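You operate a simulated robot arm through the tools that you are given. There is no shell and no other tool.

The job below is to be done with a simulated two-armed robot. You get a single attempt, and the scene is never put back.

JOB
Lay out a hose repair on the white tray: the 12 mm joiner, the white tape and the blue coil.
Fine: shut the fittings case again. Set down upright: what you pick out.

It is judged by the outcome, as a careful person would: the job done as asked, and still so three seconds after it is handed in. It fails if anything else is knocked over, pushed out of place, dropped, spilled or broken.

ROBOT AND FRAMES
Two 7-joint arms with two-finger parallel grippers on one trunk that stands fixed in place. Base frame: the origin is at the foot of the trunk, x ahead of it, y to its left, z up. Units: cm, rad, N and s.
The left shoulder is at [7, 16.3, 124.5], the right one opposite. With the tool pointing down near the work surface each hand reaches from about 34 to 86 cm from the base axis, measured 20 degrees to its own side. Payload 3.43 kg a hand.
Tool frame (each hand has its own): the origin (TCP) lies between the finger pads and is the grasp point; the fingertips stand 3.4 cm ahead of it; z points along the fingers, y is the line along which they close. Largest opening 12.8 cm; finger width 2.4, thickness 1.2; the body of the gripper, 4.8 by 13 cm, starts 9.6 cm behind the TCP.
Orientation is that of the tool frame in the base frame, as [roll, pitch, yaw] about the fixed x, y, z axes, in that order (R = Rz(yaw) Ry(pitch) Rx(roll)). With the fingers straight down and closing along the base's y, the tool's x points along the base's -x, its y along +y and its z along -z.

CONTROLS
- The arms move only by the tool drive_tool. It takes "left_plan", "right_plan" or both (then of equal length, played together; a hand with none holds still); each is a list of rows, each a list of 7 numbers: the shift along the tool's x, y, z in mm, then the turn, a rotation vector about the tool's x, y, z in rad, then the gripper command, from -1 (fully open) to 1 (shut), values between in proportion. In form: [[x, y, z, wx, wy, wz, hand], ...]. A call has 1 to 20 rows; each row is the pose to reach, as a shift and turn from the pose commanded when the call began, along the tool's axes at that moment. A row lasts 0.2 s, in which the tool goes at most 5 cm and 0.15 rad; a call with a longer step from one row to the next is refused whole, and so is a gripper value outside its range. Where a pose cannot be reached the arm comes as near as it can. A force on the tool above 60 N (or 10 N above the force at the start of the call, whichever is more), or a blocked arm, ends the call early, and 0.2 s more pass. The fingers move at their own pace (about 15.3 cm/s each) and stop on an object; they squeeze with about 30 N. The grip force told is the motor's: it shows also when the fingers shut on nothing. Time passes only in rows, and 0.2 s behind the last, so rows that repeat a pose let the fingers close. It gives the time, the measured TCP pose, the force on the tool (base axes), the opening and the grip force at its end, in the units of the frame above (readings bear some noise), with the torque about the TCP (base axes, N m) and any sound that the robot's microphone picked up, and new pictures: "show" is both (left out), scene, wrist or none (wrist: the cameras of the hands that moved).
- Cameras (640 x 400 px; columns grow to the right, rows downward): "scene" is now at [12.07, 2.51, 146.88]; the picture's right is [0.23, -0.97, 0.00], its down [-0.62, -0.15, -0.77] and it looks along [0.75, 0.18, -0.63] (base axes); focal length 348 px, centre (320, 200). "left" rides on the left gripper at [7.6, 1.1, -16] in its tool frame; the picture's right is [-0.15, 0.99, 0.00], its down [-0.88, -0.13, -0.46] and it looks along [-0.45, -0.07, 0.89] (tool axes); focal length 234 px, centre (320, 200). "right" rides on the right gripper at [7.6, -1.1, -16] in its tool frame; the picture's right is [0.15, 0.99, 0.00], its down [-0.88, 0.13, -0.46] and it looks along [-0.45, 0.07, 0.89] (tool axes); focal length 234 px, centre (320, 200). There is no depth. A picture from a camera that has moved, and an enlarged one, comes with that camera's place and axes in the base frame and with its lens. The place of the scene camera against the robot may be out by one fixed shift of up to 1.8 cm in any direction.
- move_column(by): slides the trunk up (or, below 0, down) by that many cm; the arms and the scene camera ride with it, the base frame stays. It gives what a move gives, with no picture.
- aim_head(pan, tilt): turns the head with the scene camera to pan (to the left, within 1.501 rad either way) and tilt (down, from -0.506 to 1.204), counted from straight ahead of the robot. It gives what a move gives, and a new picture of the scene camera.
- zoom(camera, box): a new picture of the part [left, top, right, bottom] of that camera's present view, enlarged. The clock stands still meanwhile.
- job_done(): hands the job in; it is judged then, once.

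Places have to be worked out from the pictures, the camera data and where the tool is seen. Open the grippers and draw the arms clear of the work before you hand the job in, unless the task says otherwise.

The tools are called after "Emit:" by a JSON object that holds its "api" and its "payload". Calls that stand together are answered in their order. drive_tool: Moves the arms, as the interface text tells. Its arguments: {"type":"object","properties":{"left_plan":{"type":"array","items":{"type":"array","items":{"type":"number"}}},"right_plan":{"type":"array","items":{"type":"array","items":{"type":"number"}}},"show":{"type":"string","enum":["both","scene","wrist","none"]}},"required":[]} The other tools are called the same way: move_column (by) moves the trunk up or down; aim_head (pan, tilt) turns the head that bears the scene camera; zoom (camera, box) takes an enlarged picture of a part of a camera's view; job_done () hands the job in.

At the start:

```text
time: 0.0
left_ee_pos: [56.12, 34.6, 115.69]
left_tcp_rot: [3.141, 0.0, -3.14]
left_contact_force: [0.5, 0.1, -0.5]
left_moment: [0.02, 0.0, 0.02]
left_gripper_width: 12.79
left_grasp_force: 0.0
right_ee_pos: [66.34, -21.83, 113.57]
right_tcp_rot: [-3.141, -0.001, 3.141]
right_contact_force: [-0.1, -0.1, 0.2]
right_moment: [-0.02, -0.04, 0.01]
right_gripper_width: 12.8
right_grasp_force: 0.0
trunk travel left (down, up): [-72.5, 21.5]
head pan, tilt (commanded): [0.232, 0.688]
```

scene: 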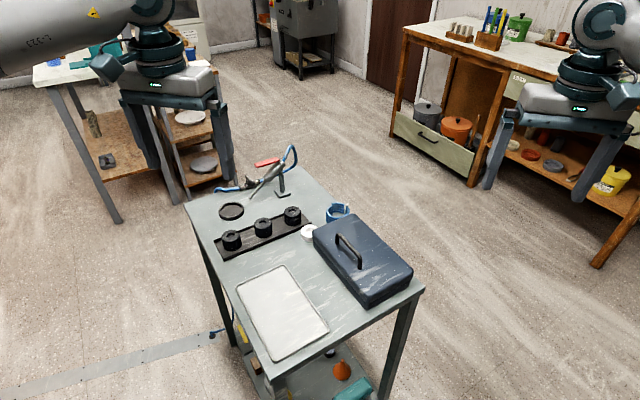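
right: 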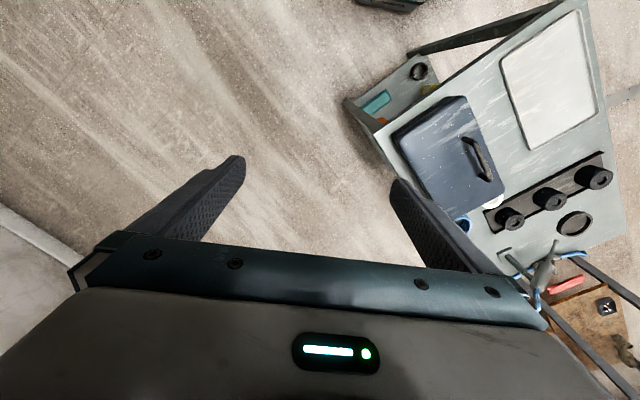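
left: 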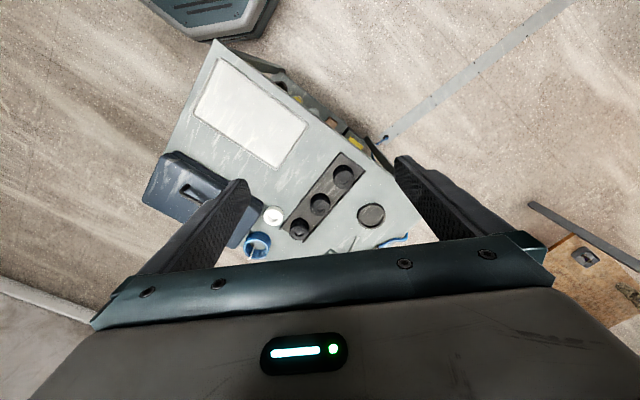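

I start by looking closely at the cart: the case, tray, the black blocks, white roll and blue coil.

Emit:
{"api": "zoom", "payload": {"camera": "scene", "box": [180, 130, 440, 370]}}

Emit:
{"api": "zoom", "payload": {"camera": "scene", "box": [290, 180, 430, 310]}}

Emit:
{"api": "zoom", "payload": {"camera": "left", "box": [130, 30, 450, 260]}}

```text
1.67 times, centred on (310, 250) of scene
camera zoom: at [12.07, 2.51, 146.88], right [0.23, -0.97, 0.0], down [-0.62, -0.15, -0.77], along [0.75, 0.18, -0.63], focal length 580 px, centre (337, 117)
```

zoom: 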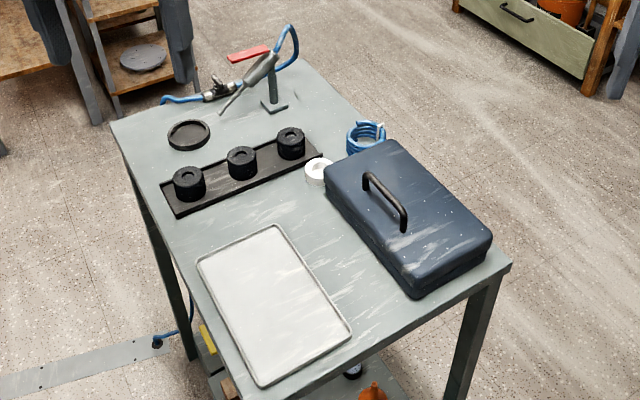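

```text
3.08 times, centred on (360, 245) of scene
camera zoom: at [12.07, 2.51, 146.88], right [0.23, -0.97, 0.0], down [-0.62, -0.15, -0.77], along [0.75, 0.18, -0.63], focal length 1071 px, centre (197, 62)
```

zoom: 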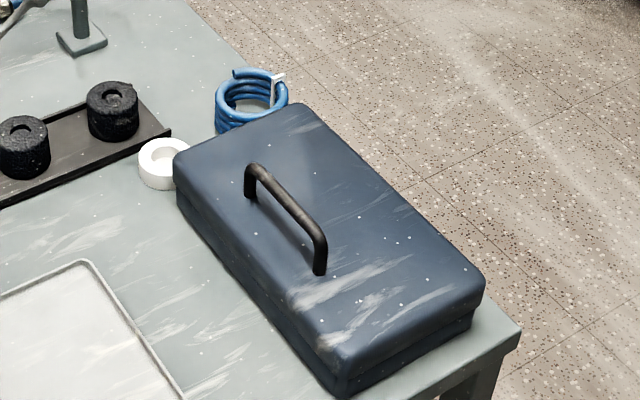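

```text
1.74 times, centred on (290, 145) of left
camera zoom: at [48.59, 35.79, 131.68], right [0.15, 0.99, 0.0], down [0.88, -0.13, 0.46], along [0.45, -0.07, -0.89], focal length 407 px, centre (372, 296)
```

zoom: 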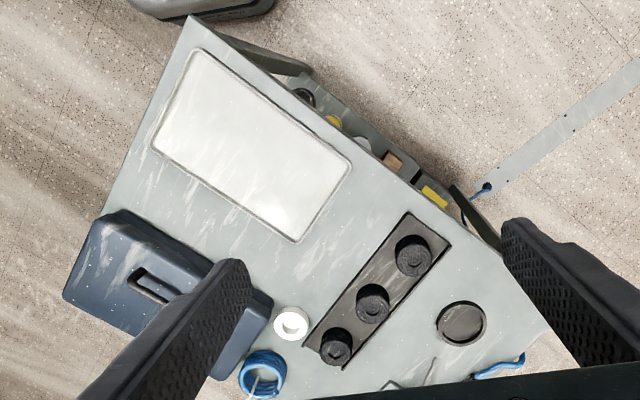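

The case sits on the right of the cart with a handle on its lid; I aim the head so the cart is centred and look for details (labels, latch, hinge).

Emit:
{"api": "aim_head", "payload": {"pan": 0.2, "tilt": 0.82}}

```text
time: 0.7
left_ee_pos: [56.1, 34.66, 115.63]
left_tcp_rot: [-3.141, -0.001, -3.141]
left_contact_force: [0.4, -1.0, -0.1]
left_moment: [0.0, 0.01, 0.01]
left_gripper_width: 12.8
left_grasp_force: 0.0
right_ee_pos: [66.22, -21.82, 113.59]
right_tcp_rot: [3.141, 0.0, 3.141]
right_contact_force: [0.1, 0.2, 0.1]
right_moment: [0.01, 0.02, -0.02]
right_gripper_width: 12.79
right_grasp_force: 0.1
trunk travel left (down, up): [-72.5, 21.5]
head pan, tilt (commanded): [0.201, 0.82]
camera scene: at [11.57, 2.13, 145.78], right [0.2, -0.98, 0.0], down [-0.72, -0.15, -0.68], along [0.67, 0.14, -0.73], focal length 348 px, centre (320, 200)
```

scene: 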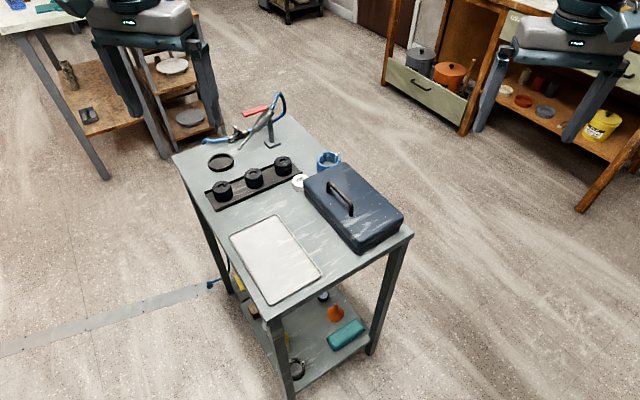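

Emit:
{"api": "zoom", "payload": {"camera": "scene", "box": [290, 140, 420, 260]}}

Emit:
{"api": "zoom", "payload": {"camera": "scene", "box": [190, 85, 310, 215]}}

Emit:
{"api": "zoom", "payload": {"camera": "scene", "box": [220, 260, 380, 390]}}

```text
3.33 times, centred on (355, 200) of scene
camera zoom: at [11.57, 2.13, 145.78], right [0.2, -0.98, 0.0], down [-0.72, -0.15, -0.68], along [0.67, 0.14, -0.73], focal length 1160 px, centre (203, 200)
```

zoom: 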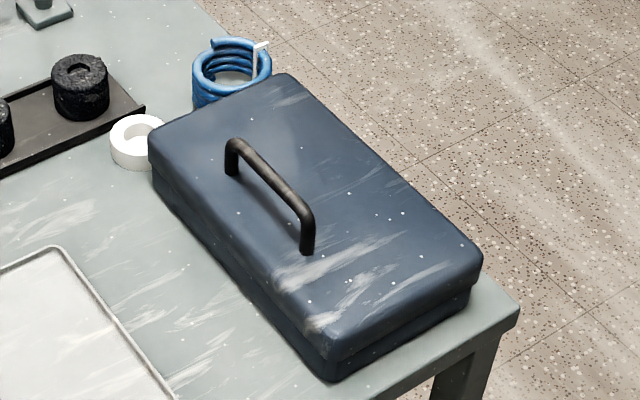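

```text
3.08 times, centred on (250, 150) of scene
camera zoom: at [11.57, 2.13, 145.78], right [0.2, -0.98, 0.0], down [-0.72, -0.15, -0.68], along [0.67, 0.14, -0.73], focal length 1071 px, centre (535, 354)
```

zoom: 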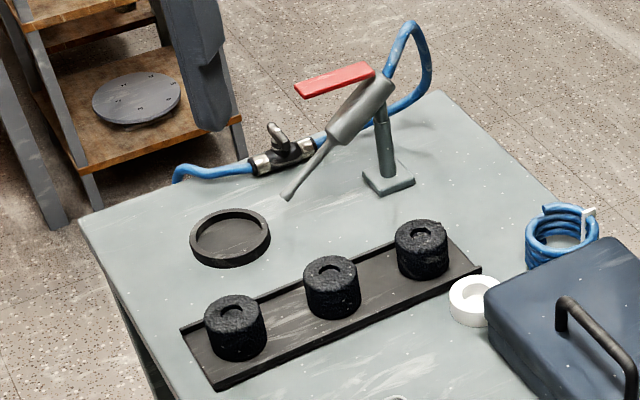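

```text
3.08 times, centred on (300, 325) of scene
camera zoom: at [11.57, 2.13, 145.78], right [0.2, -0.98, 0.0], down [-0.72, -0.15, -0.68], along [0.67, 0.14, -0.73], focal length 1071 px, centre (382, -185)
```

zoom: 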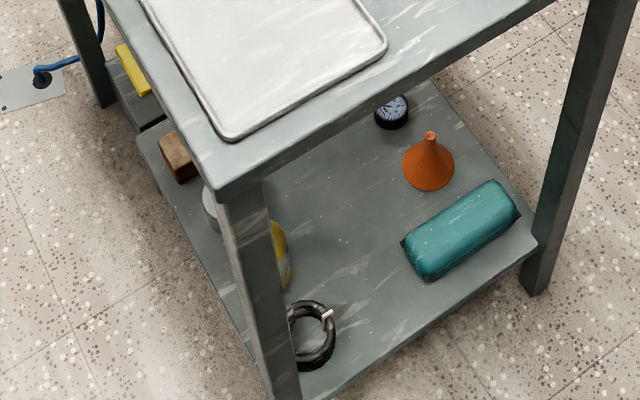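

I zoom into the right wrist view, which sees the case from the other side, to look for hinges/latch.

Emit:
{"api": "zoom", "payload": {"camera": "right", "box": [380, 60, 560, 220]}}

Emit:
{"api": "zoom", "payload": {"camera": "right", "box": [340, 0, 640, 290]}}

```text
2.50 times, centred on (470, 140) of right
camera zoom: at [58.73, -22.94, 129.55], right [-0.15, 0.99, 0.0], down [0.88, 0.13, 0.46], along [0.45, 0.07, -0.89], focal length 585 px, centre (-55, 350)
```

zoom: 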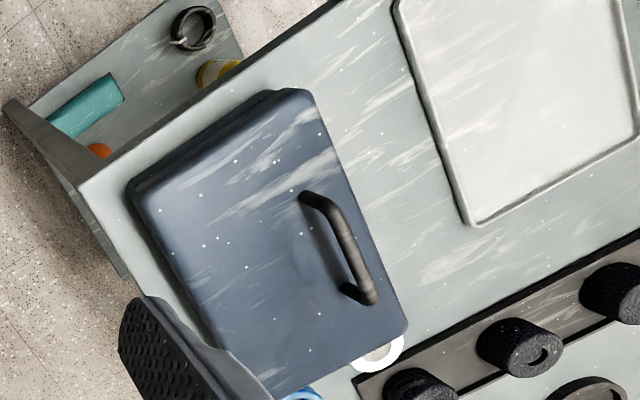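

```text
1.38 times, centred on (490, 145) of right
camera zoom: at [58.73, -22.94, 129.55], right [-0.15, 0.99, 0.0], down [0.88, 0.13, 0.46], along [0.45, 0.07, -0.89], focal length 323 px, centre (86, 276)
```

zoom: 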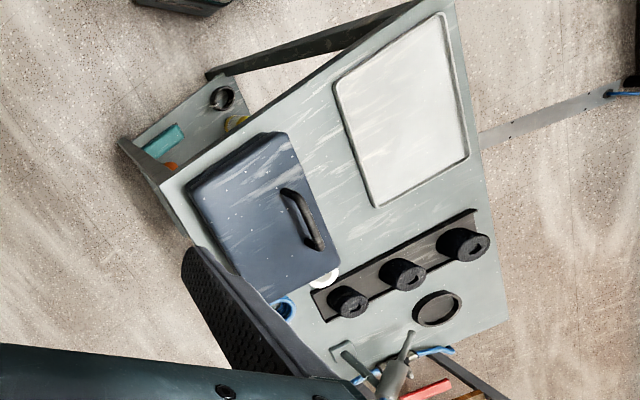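

The table top seems to be near z≈80, the case yawed about 45°, with its handle near the tray-side edge, suggesting a hinge on the far right long edge. I move the left hand over the cart centre at a safe height to get a closer view.

Emit:
{"api": "drive_tool", "payload": {"left_plan": [[0, -45, 0, 0, 0, 0, -1], [0, -90, 0, 0, 0, 0, -1], [0, -135, 0, 0, 0, 0, -1], [0, -180, 0, 0, 0, 0, -1], [0, -180, 0, 0, 0, 0, -1]], "show": "both"}}

```text
time: 1.9
left_ee_pos: [56.09, 16.62, 115.84]
left_tcp_rot: [-3.14, 0.003, -3.141]
left_contact_force: [0.0, 0.4, -0.3]
left_moment: [-0.03, -0.01, -0.03]
left_gripper_width: 12.79
left_grasp_force: 0.1
right_ee_pos: [66.18, -21.75, 113.56]
right_tcp_rot: [-3.141, -0.001, 3.141]
right_contact_force: [0.0, -0.1, 0.6]
right_moment: [0.0, -0.02, -0.02]
right_gripper_width: 12.79
right_grasp_force: 0.1
trunk travel left (down, up): [-72.5, 21.5]
head pan, tilt (commanded): [0.201, 0.82]
camera scene: at [11.51, 2.28, 145.78], right [0.2, -0.98, 0.0], down [-0.72, -0.15, -0.68], along [0.67, 0.14, -0.73], focal length 348 px, centre (320, 200)
camera left: at [48.45, 17.81, 131.83], right [0.15, 0.99, 0.0], down [0.88, -0.13, 0.46], along [0.45, -0.07, -0.89], focal length 234 px, centre (320, 200)
```

scene: 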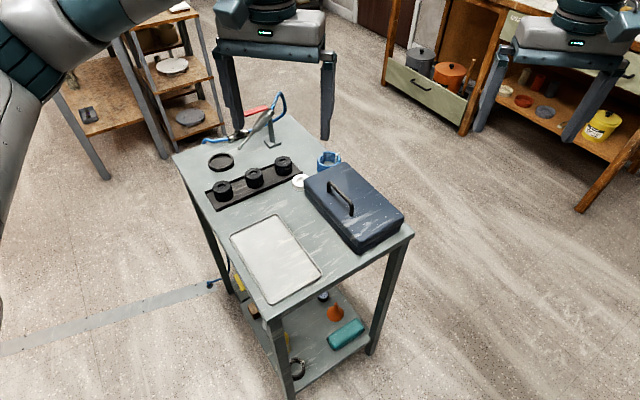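
left: 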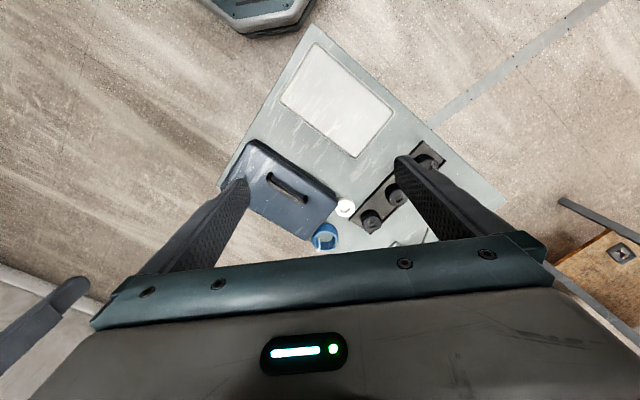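

The wrist view now sees the case and the tape/coil; I zoom in for measuring.

Emit:
{"api": "zoom", "payload": {"camera": "left", "box": [200, 120, 380, 260]}}

Emit:
{"api": "zoom", "payload": {"camera": "left", "box": [210, 10, 520, 250]}}

Emit:
{"api": "zoom", "payload": {"camera": "scene", "box": [200, 60, 360, 160]}}

```text
2.86 times, centred on (290, 190) of left
camera zoom: at [48.45, 17.81, 131.83], right [0.15, 0.99, 0.0], down [0.88, -0.13, 0.46], along [0.45, -0.07, -0.89], focal length 669 px, centre (406, 229)
```

zoom: 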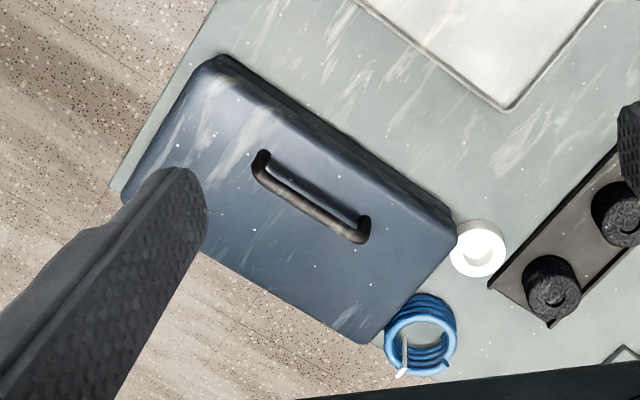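

```text
1.67 times, centred on (365, 130) of left
camera zoom: at [48.45, 17.81, 131.83], right [0.15, 0.99, 0.0], down [0.88, -0.13, 0.46], along [0.45, -0.07, -0.89], focal length 390 px, centre (245, 317)
```

zoom: 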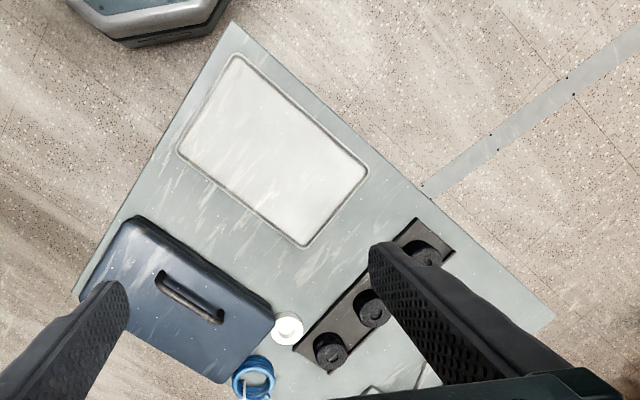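

```text
4.00 times, centred on (280, 110) of scene
camera zoom: at [11.51, 2.28, 145.78], right [0.2, -0.98, 0.0], down [-0.72, -0.15, -0.68], along [0.67, 0.14, -0.73], focal length 1392 px, centre (480, 560)
```

zoom: 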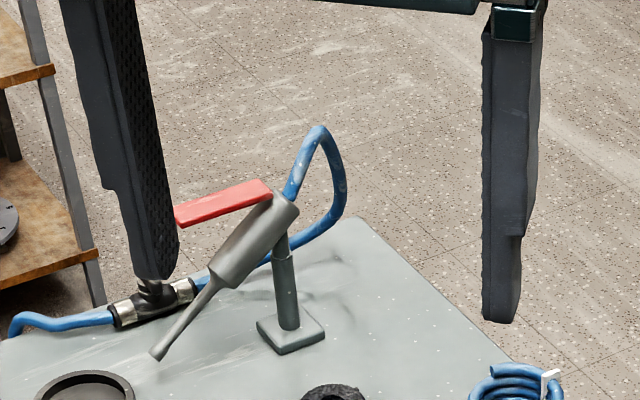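

Measured so far: table ≈ z 80, case long axis at 45° with left edge (57.5,2.9)→(72.9,17.6), lid top ≈ 86, handle bar mid ≈ (66.9,8.0,89); tape ≈ (75.4,20.1), coil ≈ (84.5,13.7), tray centre ≈ (53.5,20.4). I first go above the tape with the left hand, yawed 45°, and look.

Emit:
{"api": "drive_tool", "payload": {"left_plan": [[-32, 6, 26, 0, 0, -0.131, -1], [-64, 12, 52, 0, 0, -0.262, -1], [-96, 18, 78, 0, 0, -0.393, -1], [-128, 24, 104, 0, 0, -0.524, -1], [-160, 30, 131, 0, 0, -0.655, -1], [-193, 35, 158, 0, 0, -0.785, -1], [-193, 35, 158, 0, 0, -0.785, -1]], "show": "both"}}

```text
time: 3.5
left_ee_pos: [75.36, 20.22, 99.66]
left_tcp_rot: [-3.14, 0.0, -2.354]
left_contact_force: [-0.8, -0.2, 0.0]
left_moment: [0.02, 0.01, 0.03]
left_gripper_width: 12.81
left_grasp_force: 0.1
right_ee_pos: [66.14, -21.83, 113.66]
right_tcp_rot: [3.141, 0.0, -3.141]
right_contact_force: [0.8, 0.1, -0.1]
right_moment: [0.0, -0.02, 0.02]
right_gripper_width: 12.82
right_grasp_force: 0.0
trunk travel left (down, up): [-72.5, 21.5]
head pan, tilt (commanded): [0.201, 0.82]
camera scene: at [11.5, 2.17, 145.78], right [0.2, -0.98, 0.0], down [-0.72, -0.15, -0.68], along [0.67, 0.14, -0.73], focal length 348 px, centre (320, 200)
camera left: at [69.22, 15.59, 115.75], right [-0.6, 0.8, 0.0], down [0.71, 0.53, 0.46], along [0.37, 0.27, -0.89], focal length 234 px, centre (320, 200)
```

scene: 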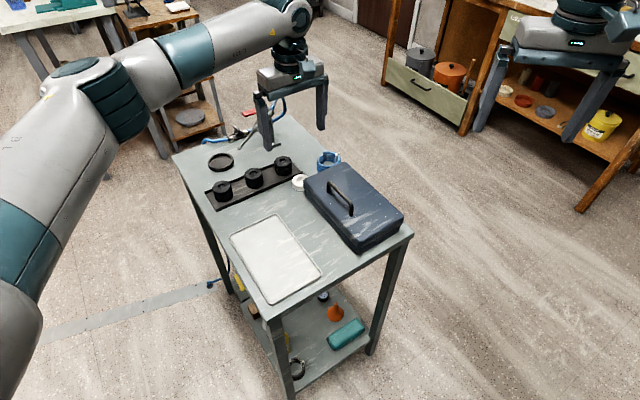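
left: 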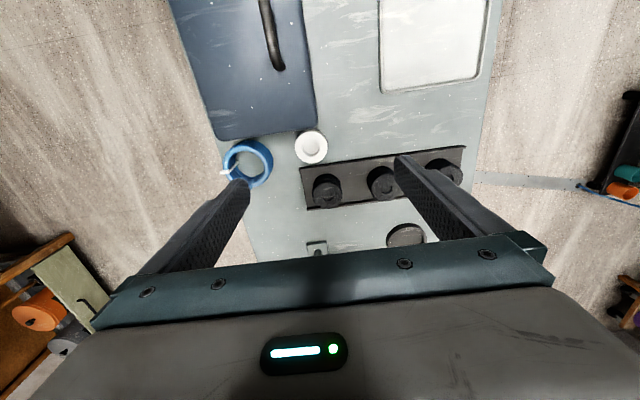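

Emit:
{"api": "zoom", "payload": {"camera": "left", "box": [180, 60, 500, 260]}}

Emit:
{"api": "zoom", "payload": {"camera": "left", "box": [210, 110, 350, 200]}}

Emit:
{"api": "zoom", "payload": {"camera": "scene", "box": [200, 60, 360, 160]}}

```text
2.00 times, centred on (340, 160) of left
camera zoom: at [69.22, 15.59, 115.75], right [-0.6, 0.8, 0.0], down [0.71, 0.53, 0.46], along [0.37, 0.27, -0.89], focal length 468 px, centre (280, 280)
```

zoom: 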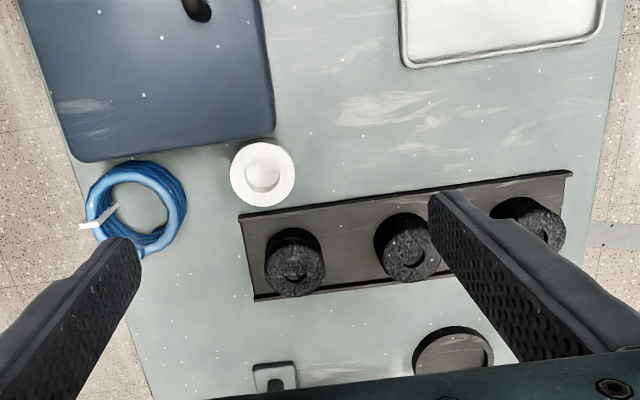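

```text
4.44 times, centred on (280, 155) of left
camera zoom: at [69.22, 15.59, 115.75], right [-0.6, 0.8, 0.0], down [0.71, 0.53, 0.46], along [0.37, 0.27, -0.89], focal length 1041 px, centre (498, 400)
```

zoom: 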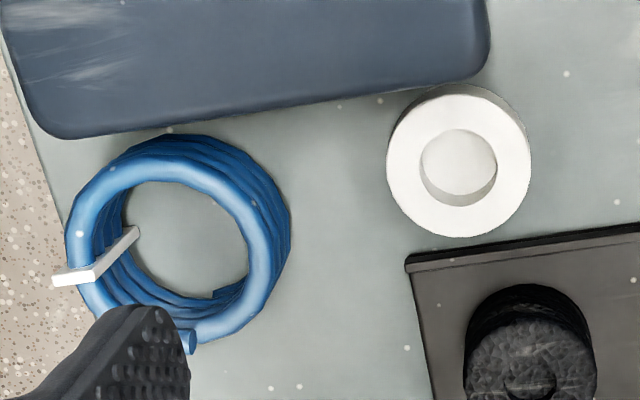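

```text
4.00 times, centred on (280, 110) of scene
camera zoom: at [11.5, 2.17, 145.78], right [0.2, -0.98, 0.0], down [-0.72, -0.15, -0.68], along [0.67, 0.14, -0.73], focal length 1392 px, centre (480, 560)
```

zoom: 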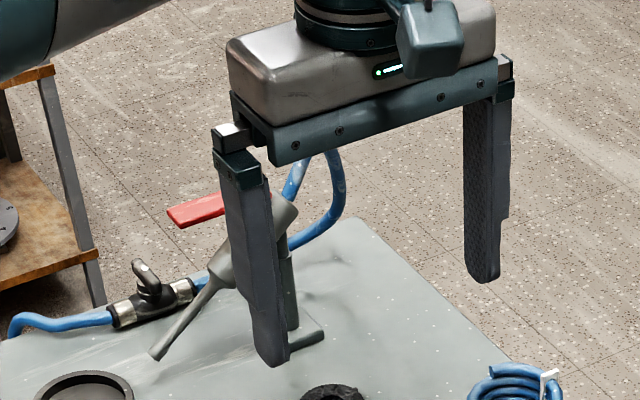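

The tape (Ø≈4.6, top ≈ 82.7) now reads at about (76.8,19.7), with ~3 cm of gap to the coil, so I narrow the fingers to ~6.6 cm and descend to 90 above it for another look.

Emit:
{"api": "drive_tool", "payload": {"left_plan": [[-6.5, -13.9, 10, 0, 0, 0, -0.03], [-6.5, -13.9, 50, 0, 0, 0, -0.03], [-6.5, -13.9, 96, 0, 0, 0, -0.03], [-6.5, -13.9, 96, 0, 0, 0, -0.03]], "show": "wrist"}}

```text
time: 4.5
left_ee_pos: [76.99, 19.54, 89.89]
left_tcp_rot: [-3.14, 0.003, -2.355]
left_contact_force: [0.3, -0.5, 0.0]
left_moment: [0.01, 0.02, 0.02]
left_gripper_width: 6.6
left_grasp_force: 0.1
right_ee_pos: [66.18, -21.93, 113.55]
right_tcp_rot: [-3.141, 0.001, -3.141]
right_contact_force: [-0.2, 0.4, 1.0]
right_moment: [0.0, 0.0, 0.03]
right_gripper_width: 12.79
right_grasp_force: 0.0
trunk travel left (down, up): [-72.5, 21.5]
head pan, tilt (commanded): [0.201, 0.82]
camera left: at [70.76, 15.05, 105.93], right [-0.6, 0.8, 0.0], down [0.71, 0.53, 0.46], along [0.37, 0.27, -0.89], focal length 234 px, centre (320, 200)
```

left: 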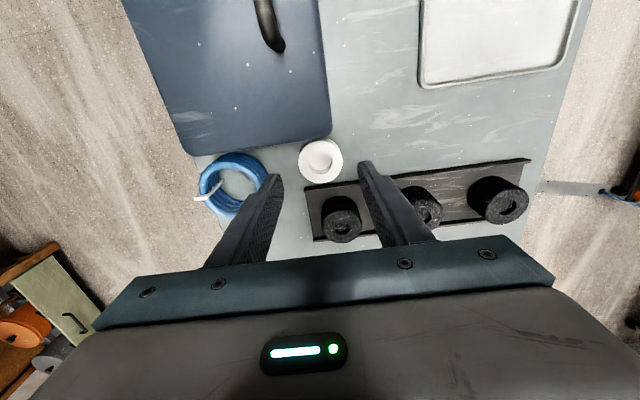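

The tape is centred between the fingers (col 320, row ~161 as predicted). I descend straight to TCP z≈84.1 (tips ≈80.7) and check.

Emit:
{"api": "drive_tool", "payload": {"left_plan": [[0, 0, 25, 0, 0, 0, -0.03], [0, 0, 45, 0, 0, 0, -0.03], [0, 0, 57, 0, 0, 0, -0.03], [0, 0, 57, 0, 0, 0, -0.03]], "show": "both"}}

Emit:
{"api": "zoom", "payload": {"camera": "scene", "box": [240, 110, 380, 210]}}

Emit:
{"api": "zoom", "payload": {"camera": "left", "box": [240, 110, 400, 220]}}

```text
time: 5.5
left_ee_pos: [77.11, 19.67, 84.29]
left_tcp_rot: [3.141, 0.001, -2.356]
left_contact_force: [-0.5, 0.4, 0.6]
left_moment: [0.02, 0.01, 0.0]
left_gripper_width: 6.59
left_grasp_force: 0.1
right_ee_pos: [66.2, -21.73, 113.69]
right_tcp_rot: [-3.141, 0.0, 3.14]
right_contact_force: [-0.2, 0.6, 0.3]
right_moment: [-0.02, -0.01, -0.03]
right_gripper_width: 12.81
right_grasp_force: 0.1
trunk travel left (down, up): [-72.5, 21.5]
head pan, tilt (commanded): [0.201, 0.82]
camera scene: at [11.57, 2.13, 145.77], right [0.2, -0.98, 0.0], down [-0.72, -0.15, -0.68], along [0.67, 0.14, -0.73], focal length 348 px, centre (320, 200)
camera left: at [70.93, 15.11, 100.28], right [-0.6, 0.8, 0.0], down [0.71, 0.53, 0.46], along [0.37, 0.27, -0.89], focal length 234 px, centre (320, 200)
```

scene: 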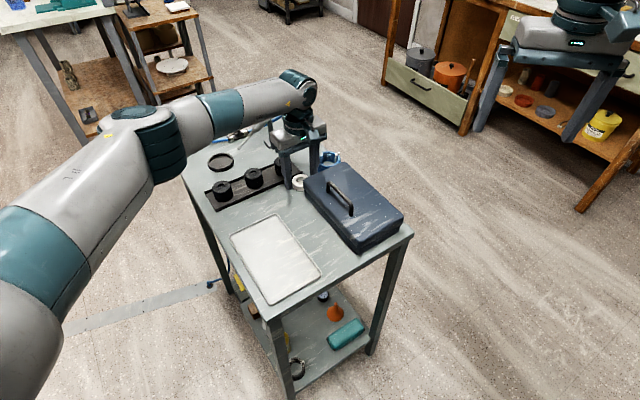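
left: 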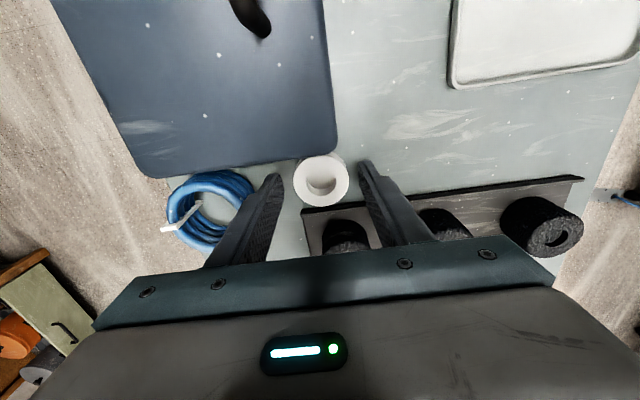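

```text
4.00 times, centred on (310, 160) of scene
camera zoom: at [11.57, 2.13, 145.77], right [0.2, -0.98, 0.0], down [-0.72, -0.15, -0.68], along [0.67, 0.14, -0.73], focal length 1392 px, centre (360, 360)
```

zoom: 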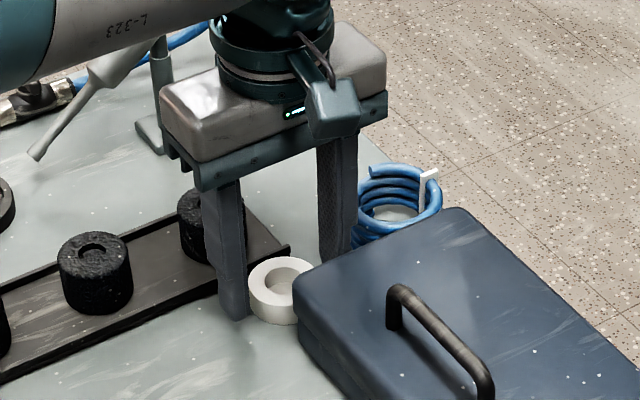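

```text
3.64 times, centred on (320, 165) of left
camera zoom: at [70.93, 15.11, 100.28], right [-0.6, 0.8, 0.0], down [0.71, 0.53, 0.46], along [0.37, 0.27, -0.89], focal length 852 px, centre (320, 327)
```

zoom: 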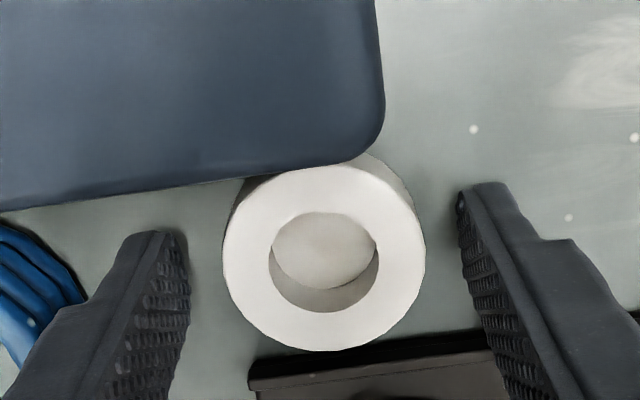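

The tape sits between the pads with a ~2.5 mm offset toward the robot; I nudge by that and close on it.

Emit:
{"api": "drive_tool", "payload": {"left_plan": [[2.5, 0.5, 2, 0, 0, 0, -0.03], [2.5, 0.5, 2, 0, 0, 0, 0.2], [2.5, 0.5, 2, 0, 0, 0, 0.4], [2.5, 0.5, 2, 0, 0, 0, 0.6], [2.5, 0.5, 2, 0, 0, 0, 0.6]], "show": "wrist"}}

```text
time: 6.7
left_ee_pos: [76.69, 19.57, 84.14]
left_tcp_rot: [3.141, -0.001, -2.355]
left_contact_force: [-0.3, -0.2, 1.0]
left_moment: [-0.03, 0.02, 0.0]
left_gripper_width: 4.51
left_grasp_force: 29.6
right_ee_pos: [66.3, -21.75, 113.54]
right_tcp_rot: [3.141, 0.0, -3.141]
right_contact_force: [0.0, 0.1, -0.1]
right_moment: [0.03, -0.01, 0.03]
right_gripper_width: 12.8
right_grasp_force: 0.1
trunk travel left (down, up): [-72.5, 21.5]
head pan, tilt (commanded): [0.201, 0.82]
camera left: at [70.66, 15.0, 100.18], right [-0.6, 0.8, 0.0], down [0.71, 0.53, 0.46], along [0.37, 0.27, -0.89], focal length 234 px, centre (320, 200)
```

left: 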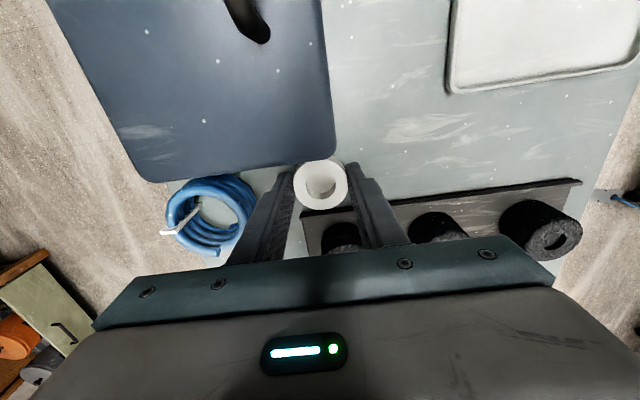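

The tape is gripped (4.5 cm, 30 N). I lift it 10 cm and carry it above the tray.

Emit:
{"api": "drive_tool", "payload": {"left_plan": [[0, 0, -20, 0, 0, 0, 0.6], [0, 0, -60, 0, 0, 0, 0.6], [0, 0, -100, 0, 0, 0, 0.6], [29, 28, -100, 0, 0, 0, 0.6], [58, 56, -100, 0, 0, 0, 0.6], [87, 84, -100, 0, 0, 0, 0.6], [116, 112, -100, 0, 0, 0, 0.6], [145, 140, -100, 0, 0, 0, 0.6], [175, 170, -100, 0, 0, 0, 0.6], [175, 170, -100, 0, 0, 0, 0.6], [175, 170, -100, 0, 0, 0, 0.6]], "show": "both"}}

Emit:
{"api": "zoom", "payload": {"camera": "left", "box": [140, 0, 500, 230]}}

Emit:
{"api": "zoom", "payload": {"camera": "scene", "box": [180, 130, 380, 310]}}

```text
time: 9.1
left_ee_pos: [52.46, 19.2, 94.21]
left_tcp_rot: [3.141, 0.0, -2.358]
left_contact_force: [-0.2, 0.0, -0.5]
left_moment: [0.02, -0.01, 0.01]
left_gripper_width: 4.52
left_grasp_force: 30.0
right_ee_pos: [66.26, -21.66, 113.56]
right_tcp_rot: [-3.141, -0.001, 3.141]
right_contact_force: [0.0, 0.4, -0.4]
right_moment: [0.04, 0.0, -0.01]
right_gripper_width: 12.81
right_grasp_force: 0.0
trunk travel left (down, up): [-72.5, 21.5]
head pan, tilt (commanded): [0.201, 0.82]
camera scene: at [11.56, 2.13, 145.78], right [0.2, -0.98, 0.0], down [-0.72, -0.15, -0.68], along [0.67, 0.14, -0.73], focal length 348 px, centre (320, 200)
camera left: at [46.25, 14.71, 110.23], right [-0.6, 0.8, 0.0], down [0.71, 0.53, 0.46], along [0.37, 0.27, -0.89], focal length 234 px, centre (320, 200)
```

scene: 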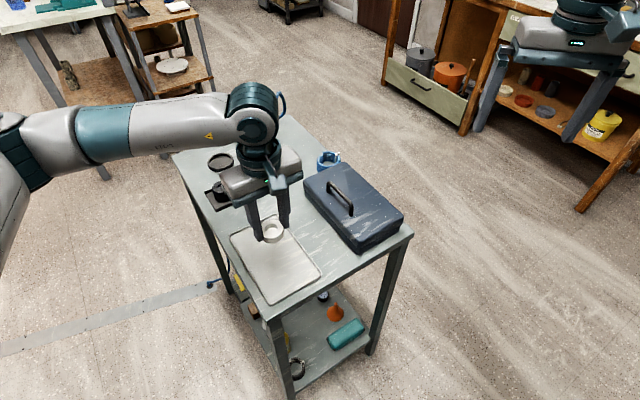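
left: 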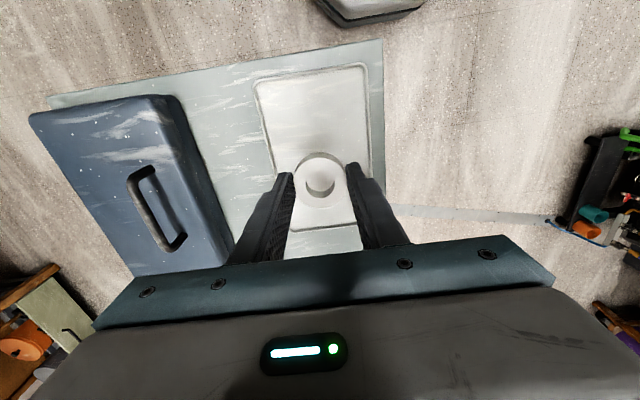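

```text
1.74 times, centred on (320, 115) of left
camera zoom: at [46.25, 14.71, 110.23], right [-0.6, 0.8, 0.0], down [0.71, 0.53, 0.46], along [0.37, 0.27, -0.89], focal length 407 px, centre (320, 348)
```

zoom: 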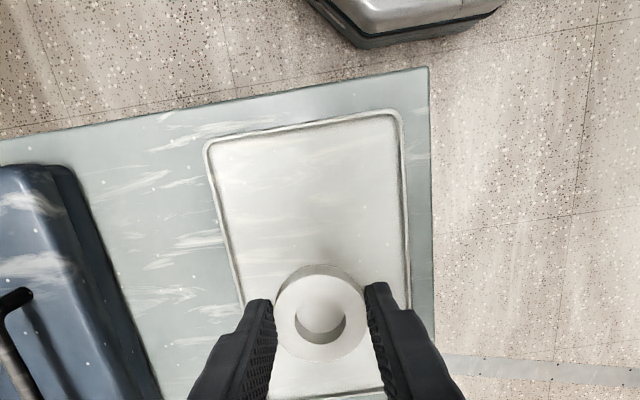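

```text
2.22 times, centred on (280, 220) of scene
camera zoom: at [11.56, 2.13, 145.78], right [0.2, -0.98, 0.0], down [-0.72, -0.15, -0.68], along [0.67, 0.14, -0.73], focal length 774 px, centre (409, 156)
```

zoom: 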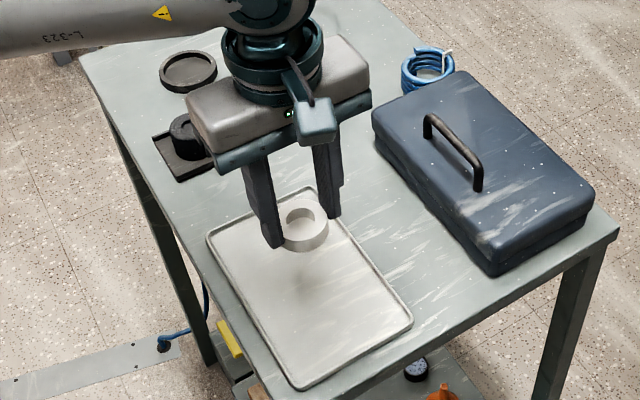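

The tape hangs centred over the tray (tray: u 42.4–63.2, w 17.1–29.7 in the cart's axes). I lower gently toward contact, which should happen at about TCP z≈84.5.

Emit:
{"api": "drive_tool", "payload": {"left_plan": [[0, 0, 45, 0, 0, 0, 0.6], [0, 0, 80, 0, 0, 0, 0.6], [0, 0, 92, 0, 0, 0, 0.6], [0, 0, 92, 0, 0, 0, 0.6]], "show": "none"}}

Emit:
{"api": "zoom", "payload": {"camera": "scene", "box": [220, 170, 330, 260]}}

```text
time: 10.1
left_ee_pos: [52.1, 19.43, 85.08]
left_tcp_rot: [-3.14, 0.001, -2.356]
left_contact_force: [0.8, -0.1, -0.6]
left_moment: [0.01, 0.02, 0.02]
left_gripper_width: 4.5
left_grasp_force: 29.7
right_ee_pos: [66.34, -21.77, 113.57]
right_tcp_rot: [3.142, 0.001, -3.14]
right_contact_force: [-0.5, 0.3, 0.5]
right_moment: [0.05, -0.01, 0.01]
right_gripper_width: 12.83
right_grasp_force: 0.1
trunk travel left (down, up): [-72.5, 21.5]
head pan, tilt (commanded): [0.201, 0.82]
```

```text
4.44 times, centred on (275, 215) of scene
camera zoom: at [11.59, 2.13, 145.77], right [0.2, -0.98, 0.0], down [-0.72, -0.15, -0.68], along [0.67, 0.14, -0.73], focal length 1547 px, centre (520, 133)
```

zoom: 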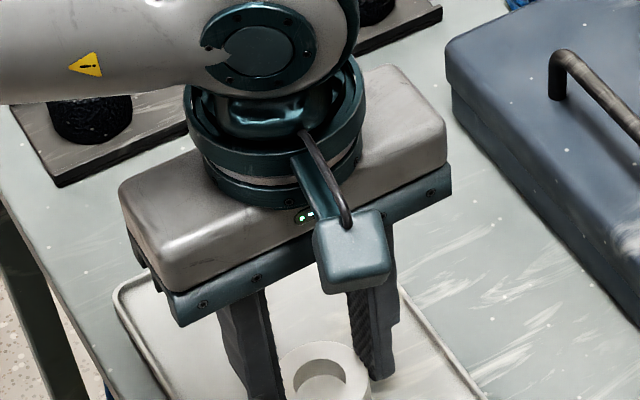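

Not touching yet (no force). I step down in 1–2 mm increments until light contact shows.

Emit:
{"api": "drive_tool", "payload": {"left_plan": [[0, 0, 2, 0, 0, 0, 0.6], [0, 0, 3, 0, 0, 0, 0.6], [0, 0, 4, 0, 0, 0, 0.6], [0, 0, 5, 0, 0, 0, 0.6]], "show": "none"}}

```text
time: 11.1
left_ee_pos: [52.38, 19.21, 84.75]
left_tcp_rot: [-3.139, 0.003, -2.356]
left_contact_force: [0.6, 2.4, 10.6]
left_moment: [0.14, 0.0, 0.0]
left_gripper_width: 4.5
left_grasp_force: 30.0
right_ee_pos: [66.21, -21.75, 113.56]
right_tcp_rot: [3.142, 0.0, 3.141]
right_contact_force: [0.0, 0.0, 0.1]
right_moment: [0.01, 0.0, -0.05]
right_gripper_width: 12.82
right_grasp_force: 0.1
trunk travel left (down, up): [-72.5, 21.5]
head pan, tilt (commanded): [0.201, 0.82]
```

Contact (about 10 N up) – the tape rests on the tray. I open the fingers moderately, then raise.

Emit:
{"api": "drive_tool", "payload": {"left_plan": [[0, 0, -1, 0, 0, 0, 0.3], [0, 0, -1, 0, 0, 0, 0.1], [0, 0, -1, 0, 0, 0, -0.03], [0, 0, -10, 0, 0, 0, -0.03], [0, 0, -50, 0, 0, 0, -0.03], [0, 0, -100, 0, 0, 0, -0.03], [0, 0, -110, 0, 0, 0, -0.03]], "show": "both"}}

Emit:
{"api": "zoom", "payload": {"camera": "left", "box": [180, 20, 460, 230]}}

```text
time: 12.7
left_ee_pos: [52.4, 19.23, 95.73]
left_tcp_rot: [3.14, 0.001, -2.356]
left_contact_force: [-0.7, -0.2, 0.2]
left_moment: [0.03, -0.01, 0.01]
left_gripper_width: 6.58
left_grasp_force: 0.1
right_ee_pos: [66.22, -21.74, 113.62]
right_tcp_rot: [-3.139, 0.0, -3.141]
right_contact_force: [0.8, 0.7, -0.2]
right_moment: [-0.01, 0.0, 0.02]
right_gripper_width: 12.8
right_grasp_force: 0.0
trunk travel left (down, up): [-72.5, 21.5]
head pan, tilt (commanded): [0.201, 0.82]
camera scene: at [11.58, 2.15, 145.77], right [0.2, -0.98, 0.0], down [-0.72, -0.15, -0.68], along [0.67, 0.14, -0.73], focal length 348 px, centre (320, 200)
camera left: at [46.35, 14.64, 111.85], right [-0.6, 0.8, 0.0], down [0.71, 0.53, 0.46], along [0.37, 0.27, -0.89], focal length 234 px, centre (320, 200)
```

scene: 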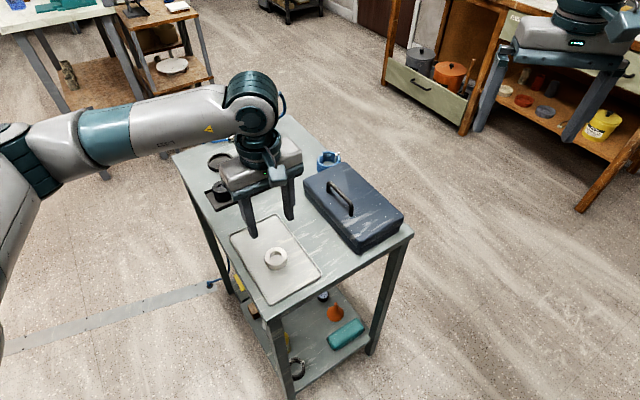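
left: 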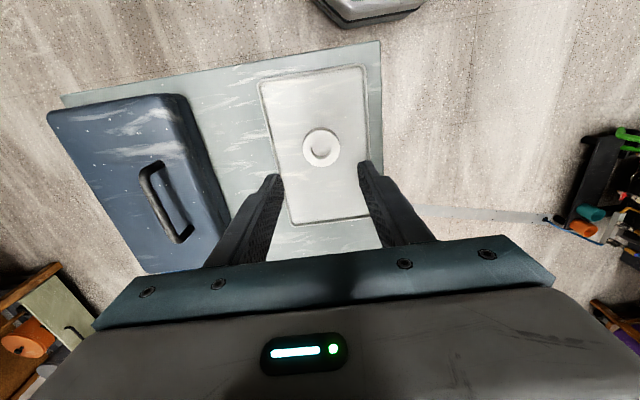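

```text
1.90 times, centred on (320, 125) of left
camera zoom: at [46.35, 14.64, 111.85], right [-0.6, 0.8, 0.0], down [0.71, 0.53, 0.46], along [0.37, 0.27, -0.89], focal length 446 px, centre (320, 343)
```

zoom: 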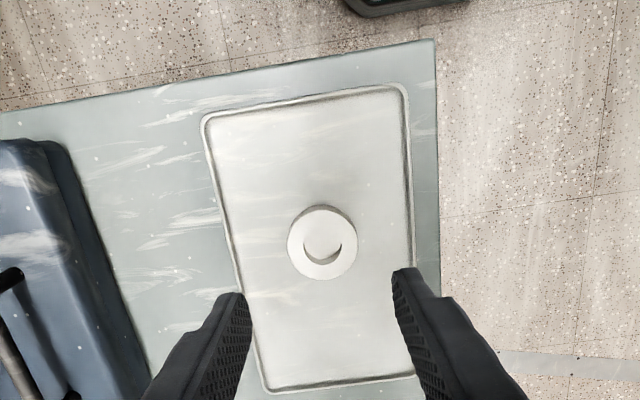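

Tape is upright on the tray. Next the coil, which I place at ≈ (83.9,13.4), radius ≈3.3, with its white tie on the far-right side; I move high above it, with a slight yaw to keep the fingers off the tie.

Emit:
{"api": "drive_tool", "payload": {"left_plan": [[-25, -37, -20, 0, 0, 0.02, -0.34], [-51, -75, -30, 0, 0, 0.04, -0.34], [-76, -112, -30, 0, 0, 0.06, -0.34], [-102, -150, -30, 0, 0, 0.08, -0.34], [-127, -188, -30, 0, 0, 0.1, -0.34], [-153, -226, -30, 0, 0, 0.12, -0.34], [-178, -263, -30, 0, 0, 0.12, -0.34], [-178, -263, -30, 0, 0, 0.12, -0.34]], "show": "both"}}

Emit:
{"api": "zoom", "payload": {"camera": "left", "box": [240, 80, 400, 190]}}

```text
time: 14.5
left_ee_pos: [82.92, 13.34, 98.85]
left_tcp_rot: [-3.138, 0.0, -2.477]
left_contact_force: [0.3, 0.8, -1.0]
left_moment: [-0.11, 0.01, 0.0]
left_gripper_width: 8.57
left_grasp_force: 0.1
left hand out of reach, approached as far as the arm can: row 7, 8
right_ee_pos: [66.32, -21.47, 113.68]
right_tcp_rot: [-3.137, 0.0, -3.141]
right_contact_force: [0.1, -0.1, 0.0]
right_moment: [-0.04, 0.01, -0.03]
right_gripper_width: 12.78
right_grasp_force: 0.0
trunk travel left (down, up): [-72.5, 21.5]
head pan, tilt (commanded): [0.201, 0.82]
camera scene: at [11.58, 2.52, 145.77], right [0.2, -0.98, 0.0], down [-0.72, -0.15, -0.68], along [0.67, 0.13, -0.73], focal length 348 px, centre (320, 200)
camera left: at [76.31, 9.64, 114.85], right [-0.5, 0.87, 0.0], down [0.77, 0.44, 0.46], along [0.4, 0.22, -0.89], focal length 234 px, centre (320, 200)
```

scene: 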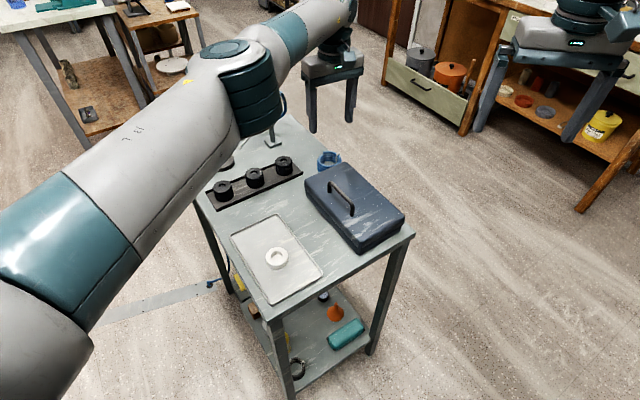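
left: 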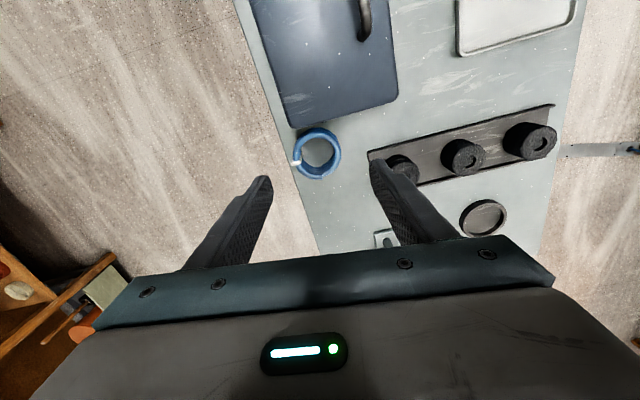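

```text
3.64 times, centred on (320, 135) of left
camera zoom: at [76.31, 9.64, 114.85], right [-0.5, 0.87, 0.0], down [0.77, 0.44, 0.46], along [0.4, 0.22, -0.89], focal length 852 px, centre (320, 436)
```

zoom: 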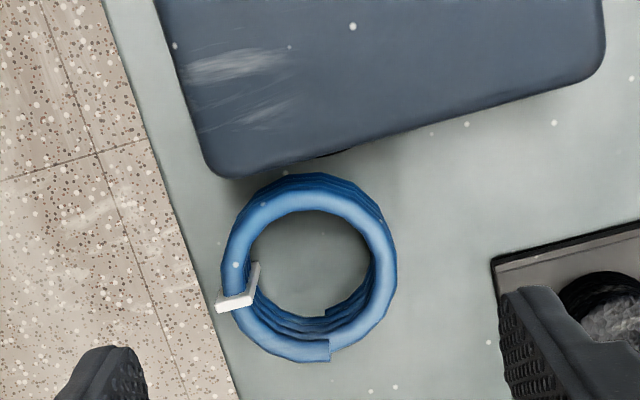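

The arm is at its reach limit for a straight-down pose; the coil centre now measures (84.5,13.7). I tilt the hand 15° (fingertips outward) and yaw it a bit more so the finger misses the tie, still up high.

Emit:
{"api": "drive_tool", "payload": {"left_plan": [[-1, 0, 0, 0.0095, -0.087, 0.073, -0.25], [-2, 0, 0, 0.019, -0.173, 0.147, -0.25], [-3, 0, 0, 0.0286, -0.26, 0.22, -0.25], [-3, 0, 0, 0.0286, -0.26, 0.22, -0.25]], "show": "both"}}

Emit:
{"api": "zoom", "payload": {"camera": "left", "box": [240, 80, 400, 190]}}

```text
time: 15.5
left_ee_pos: [83.06, 13.32, 98.58]
left_tcp_rot: [3.141, 0.262, -2.698]
left_contact_force: [0.6, 0.0, 1.3]
left_moment: [0.01, 0.01, -0.02]
left_gripper_width: 7.99
left_grasp_force: 0.0
right_ee_pos: [66.25, -21.7, 113.53]
right_tcp_rot: [-3.141, 0.0, 3.141]
right_contact_force: [-0.6, 0.2, 0.2]
right_moment: [-0.01, -0.01, 0.01]
right_gripper_width: 12.78
right_grasp_force: 0.1
trunk travel left (down, up): [-72.5, 21.5]
head pan, tilt (commanded): [0.201, 0.82]
camera scene: at [11.59, 2.12, 145.77], right [0.2, -0.98, 0.0], down [-0.72, -0.15, -0.68], along [0.67, 0.14, -0.73], focal length 348 px, centre (320, 200)
camera left: at [72.34, 9.48, 112.14], right [-0.3, 0.95, 0.04], down [0.72, 0.2, 0.67], along [0.63, 0.23, -0.74], focal length 234 px, centre (320, 200)
```

scene: 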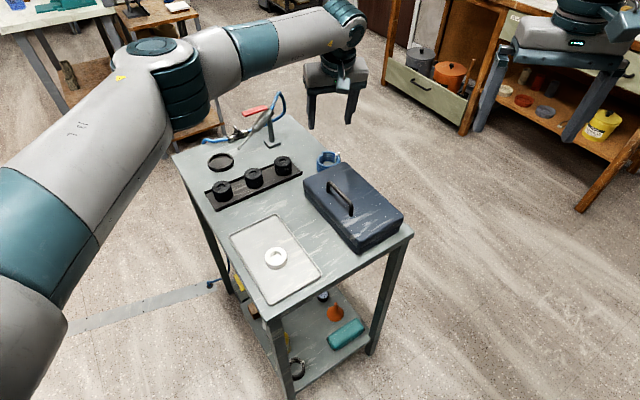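
left: 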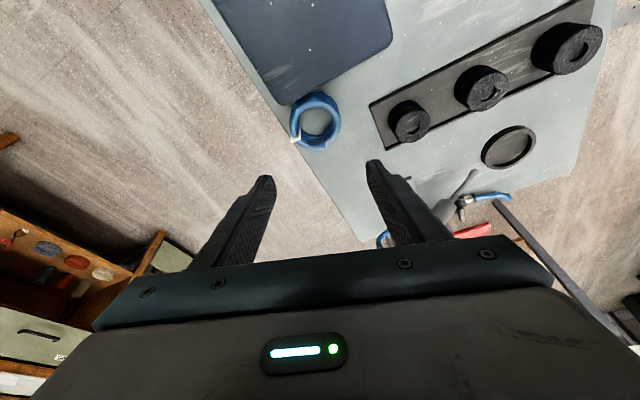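

```text
3.64 times, centred on (320, 135) of left
camera zoom: at [72.34, 9.48, 112.14], right [-0.3, 0.95, 0.04], down [0.72, 0.2, 0.67], along [0.63, 0.23, -0.74], focal length 852 px, centre (320, 436)
```

zoom: 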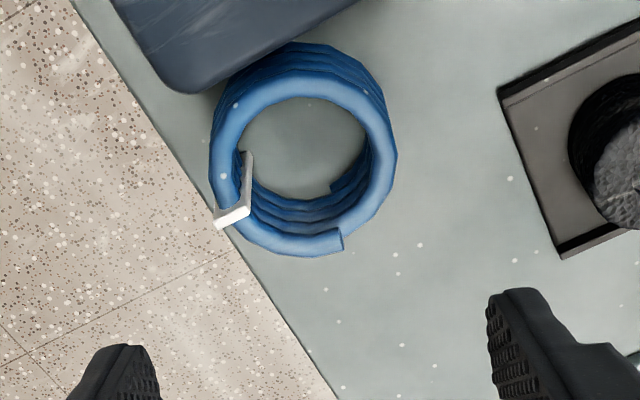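

With the tilt the coil re-measures at (84.45,13.7). I move over it and descend to just above its top (TCP ≈ 87.9) for a check.

Emit:
{"api": "drive_tool", "payload": {"left_plan": [[-7.2, -2.7, 1.9, 0, 0, 0, -0.25], [3.9, -2.7, 43.3, 0, 0, 0, -0.25], [15.0, -2.7, 84.6, 0, 0, 0, -0.25], [20.6, -2.7, 105.3, 0, 0, 0, -0.25], [20.6, -2.7, 105.3, 0, 0, 0, -0.25]], "show": "both"}}

Emit:
{"api": "zoom", "payload": {"camera": "left", "box": [220, 90, 420, 220]}}

Emit:
{"api": "zoom", "payload": {"camera": "scene", "box": [270, 100, 390, 190]}}

```text
time: 16.7
left_ee_pos: [83.79, 13.41, 87.9]
left_tcp_rot: [-3.141, 0.262, -2.695]
left_contact_force: [0.4, 0.4, -0.3]
left_moment: [-0.03, 0.02, 0.02]
left_gripper_width: 7.99
left_grasp_force: 0.1
right_ee_pos: [66.26, -21.69, 113.49]
right_tcp_rot: [-3.141, 0.0, -3.142]
right_contact_force: [-0.2, -0.1, 0.2]
right_moment: [-0.06, -0.04, 0.02]
right_gripper_width: 12.78
right_grasp_force: 0.2
trunk travel left (down, up): [-72.5, 21.5]
head pan, tilt (commanded): [0.201, 0.82]
camera scene: at [11.57, 2.14, 145.78], right [0.2, -0.98, 0.0], down [-0.72, -0.15, -0.68], along [0.67, 0.14, -0.73], focal length 348 px, centre (320, 200)
camera left: at [73.05, 9.63, 101.45], right [-0.3, 0.95, 0.04], down [0.72, 0.2, 0.67], along [0.63, 0.23, -0.74], focal length 234 px, centre (320, 200)
```

scene: 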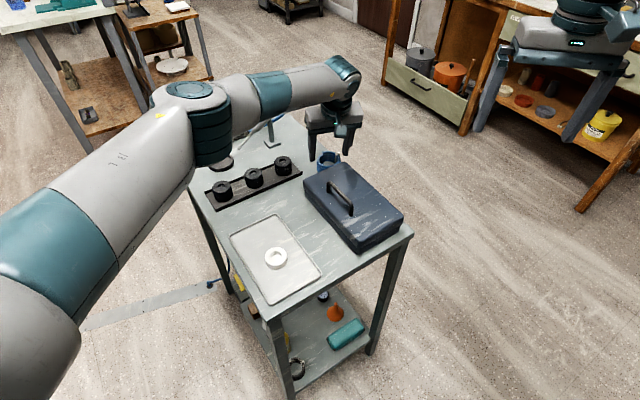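
left: 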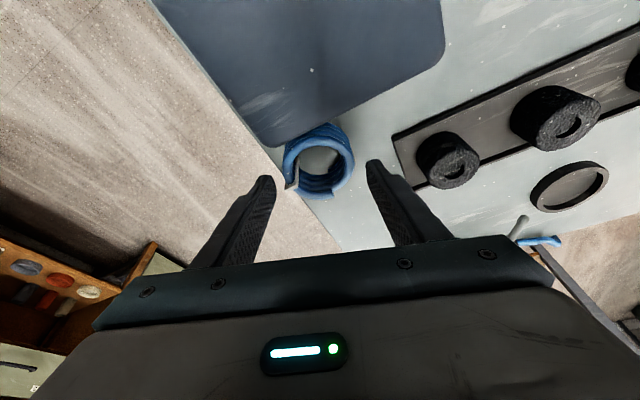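

```text
3.08 times, centred on (320, 155) of left
camera zoom: at [73.05, 9.63, 101.45], right [-0.3, 0.95, 0.04], down [0.72, 0.2, 0.67], along [0.63, 0.23, -0.74], focal length 720 px, centre (320, 338)
```

zoom: 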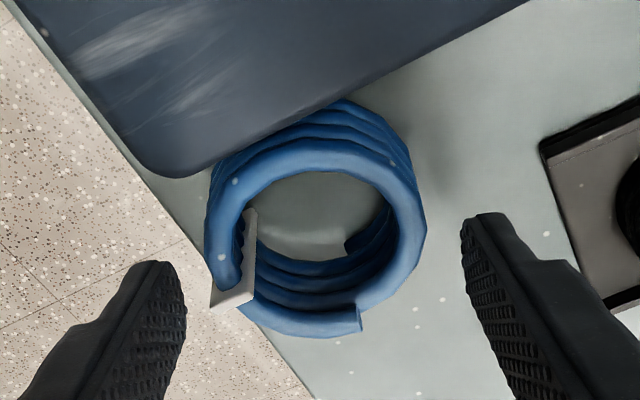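

```text
4.44 times, centred on (330, 145) of scene
camera zoom: at [11.57, 2.14, 145.78], right [0.2, -0.98, 0.0], down [-0.72, -0.15, -0.68], along [0.67, 0.14, -0.73], focal length 1547 px, centre (276, 444)
```

zoom: 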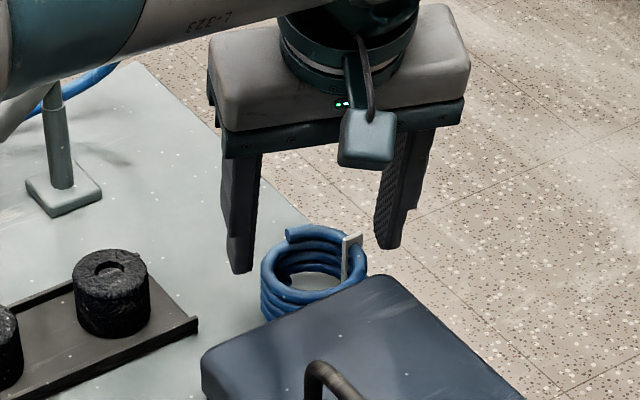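

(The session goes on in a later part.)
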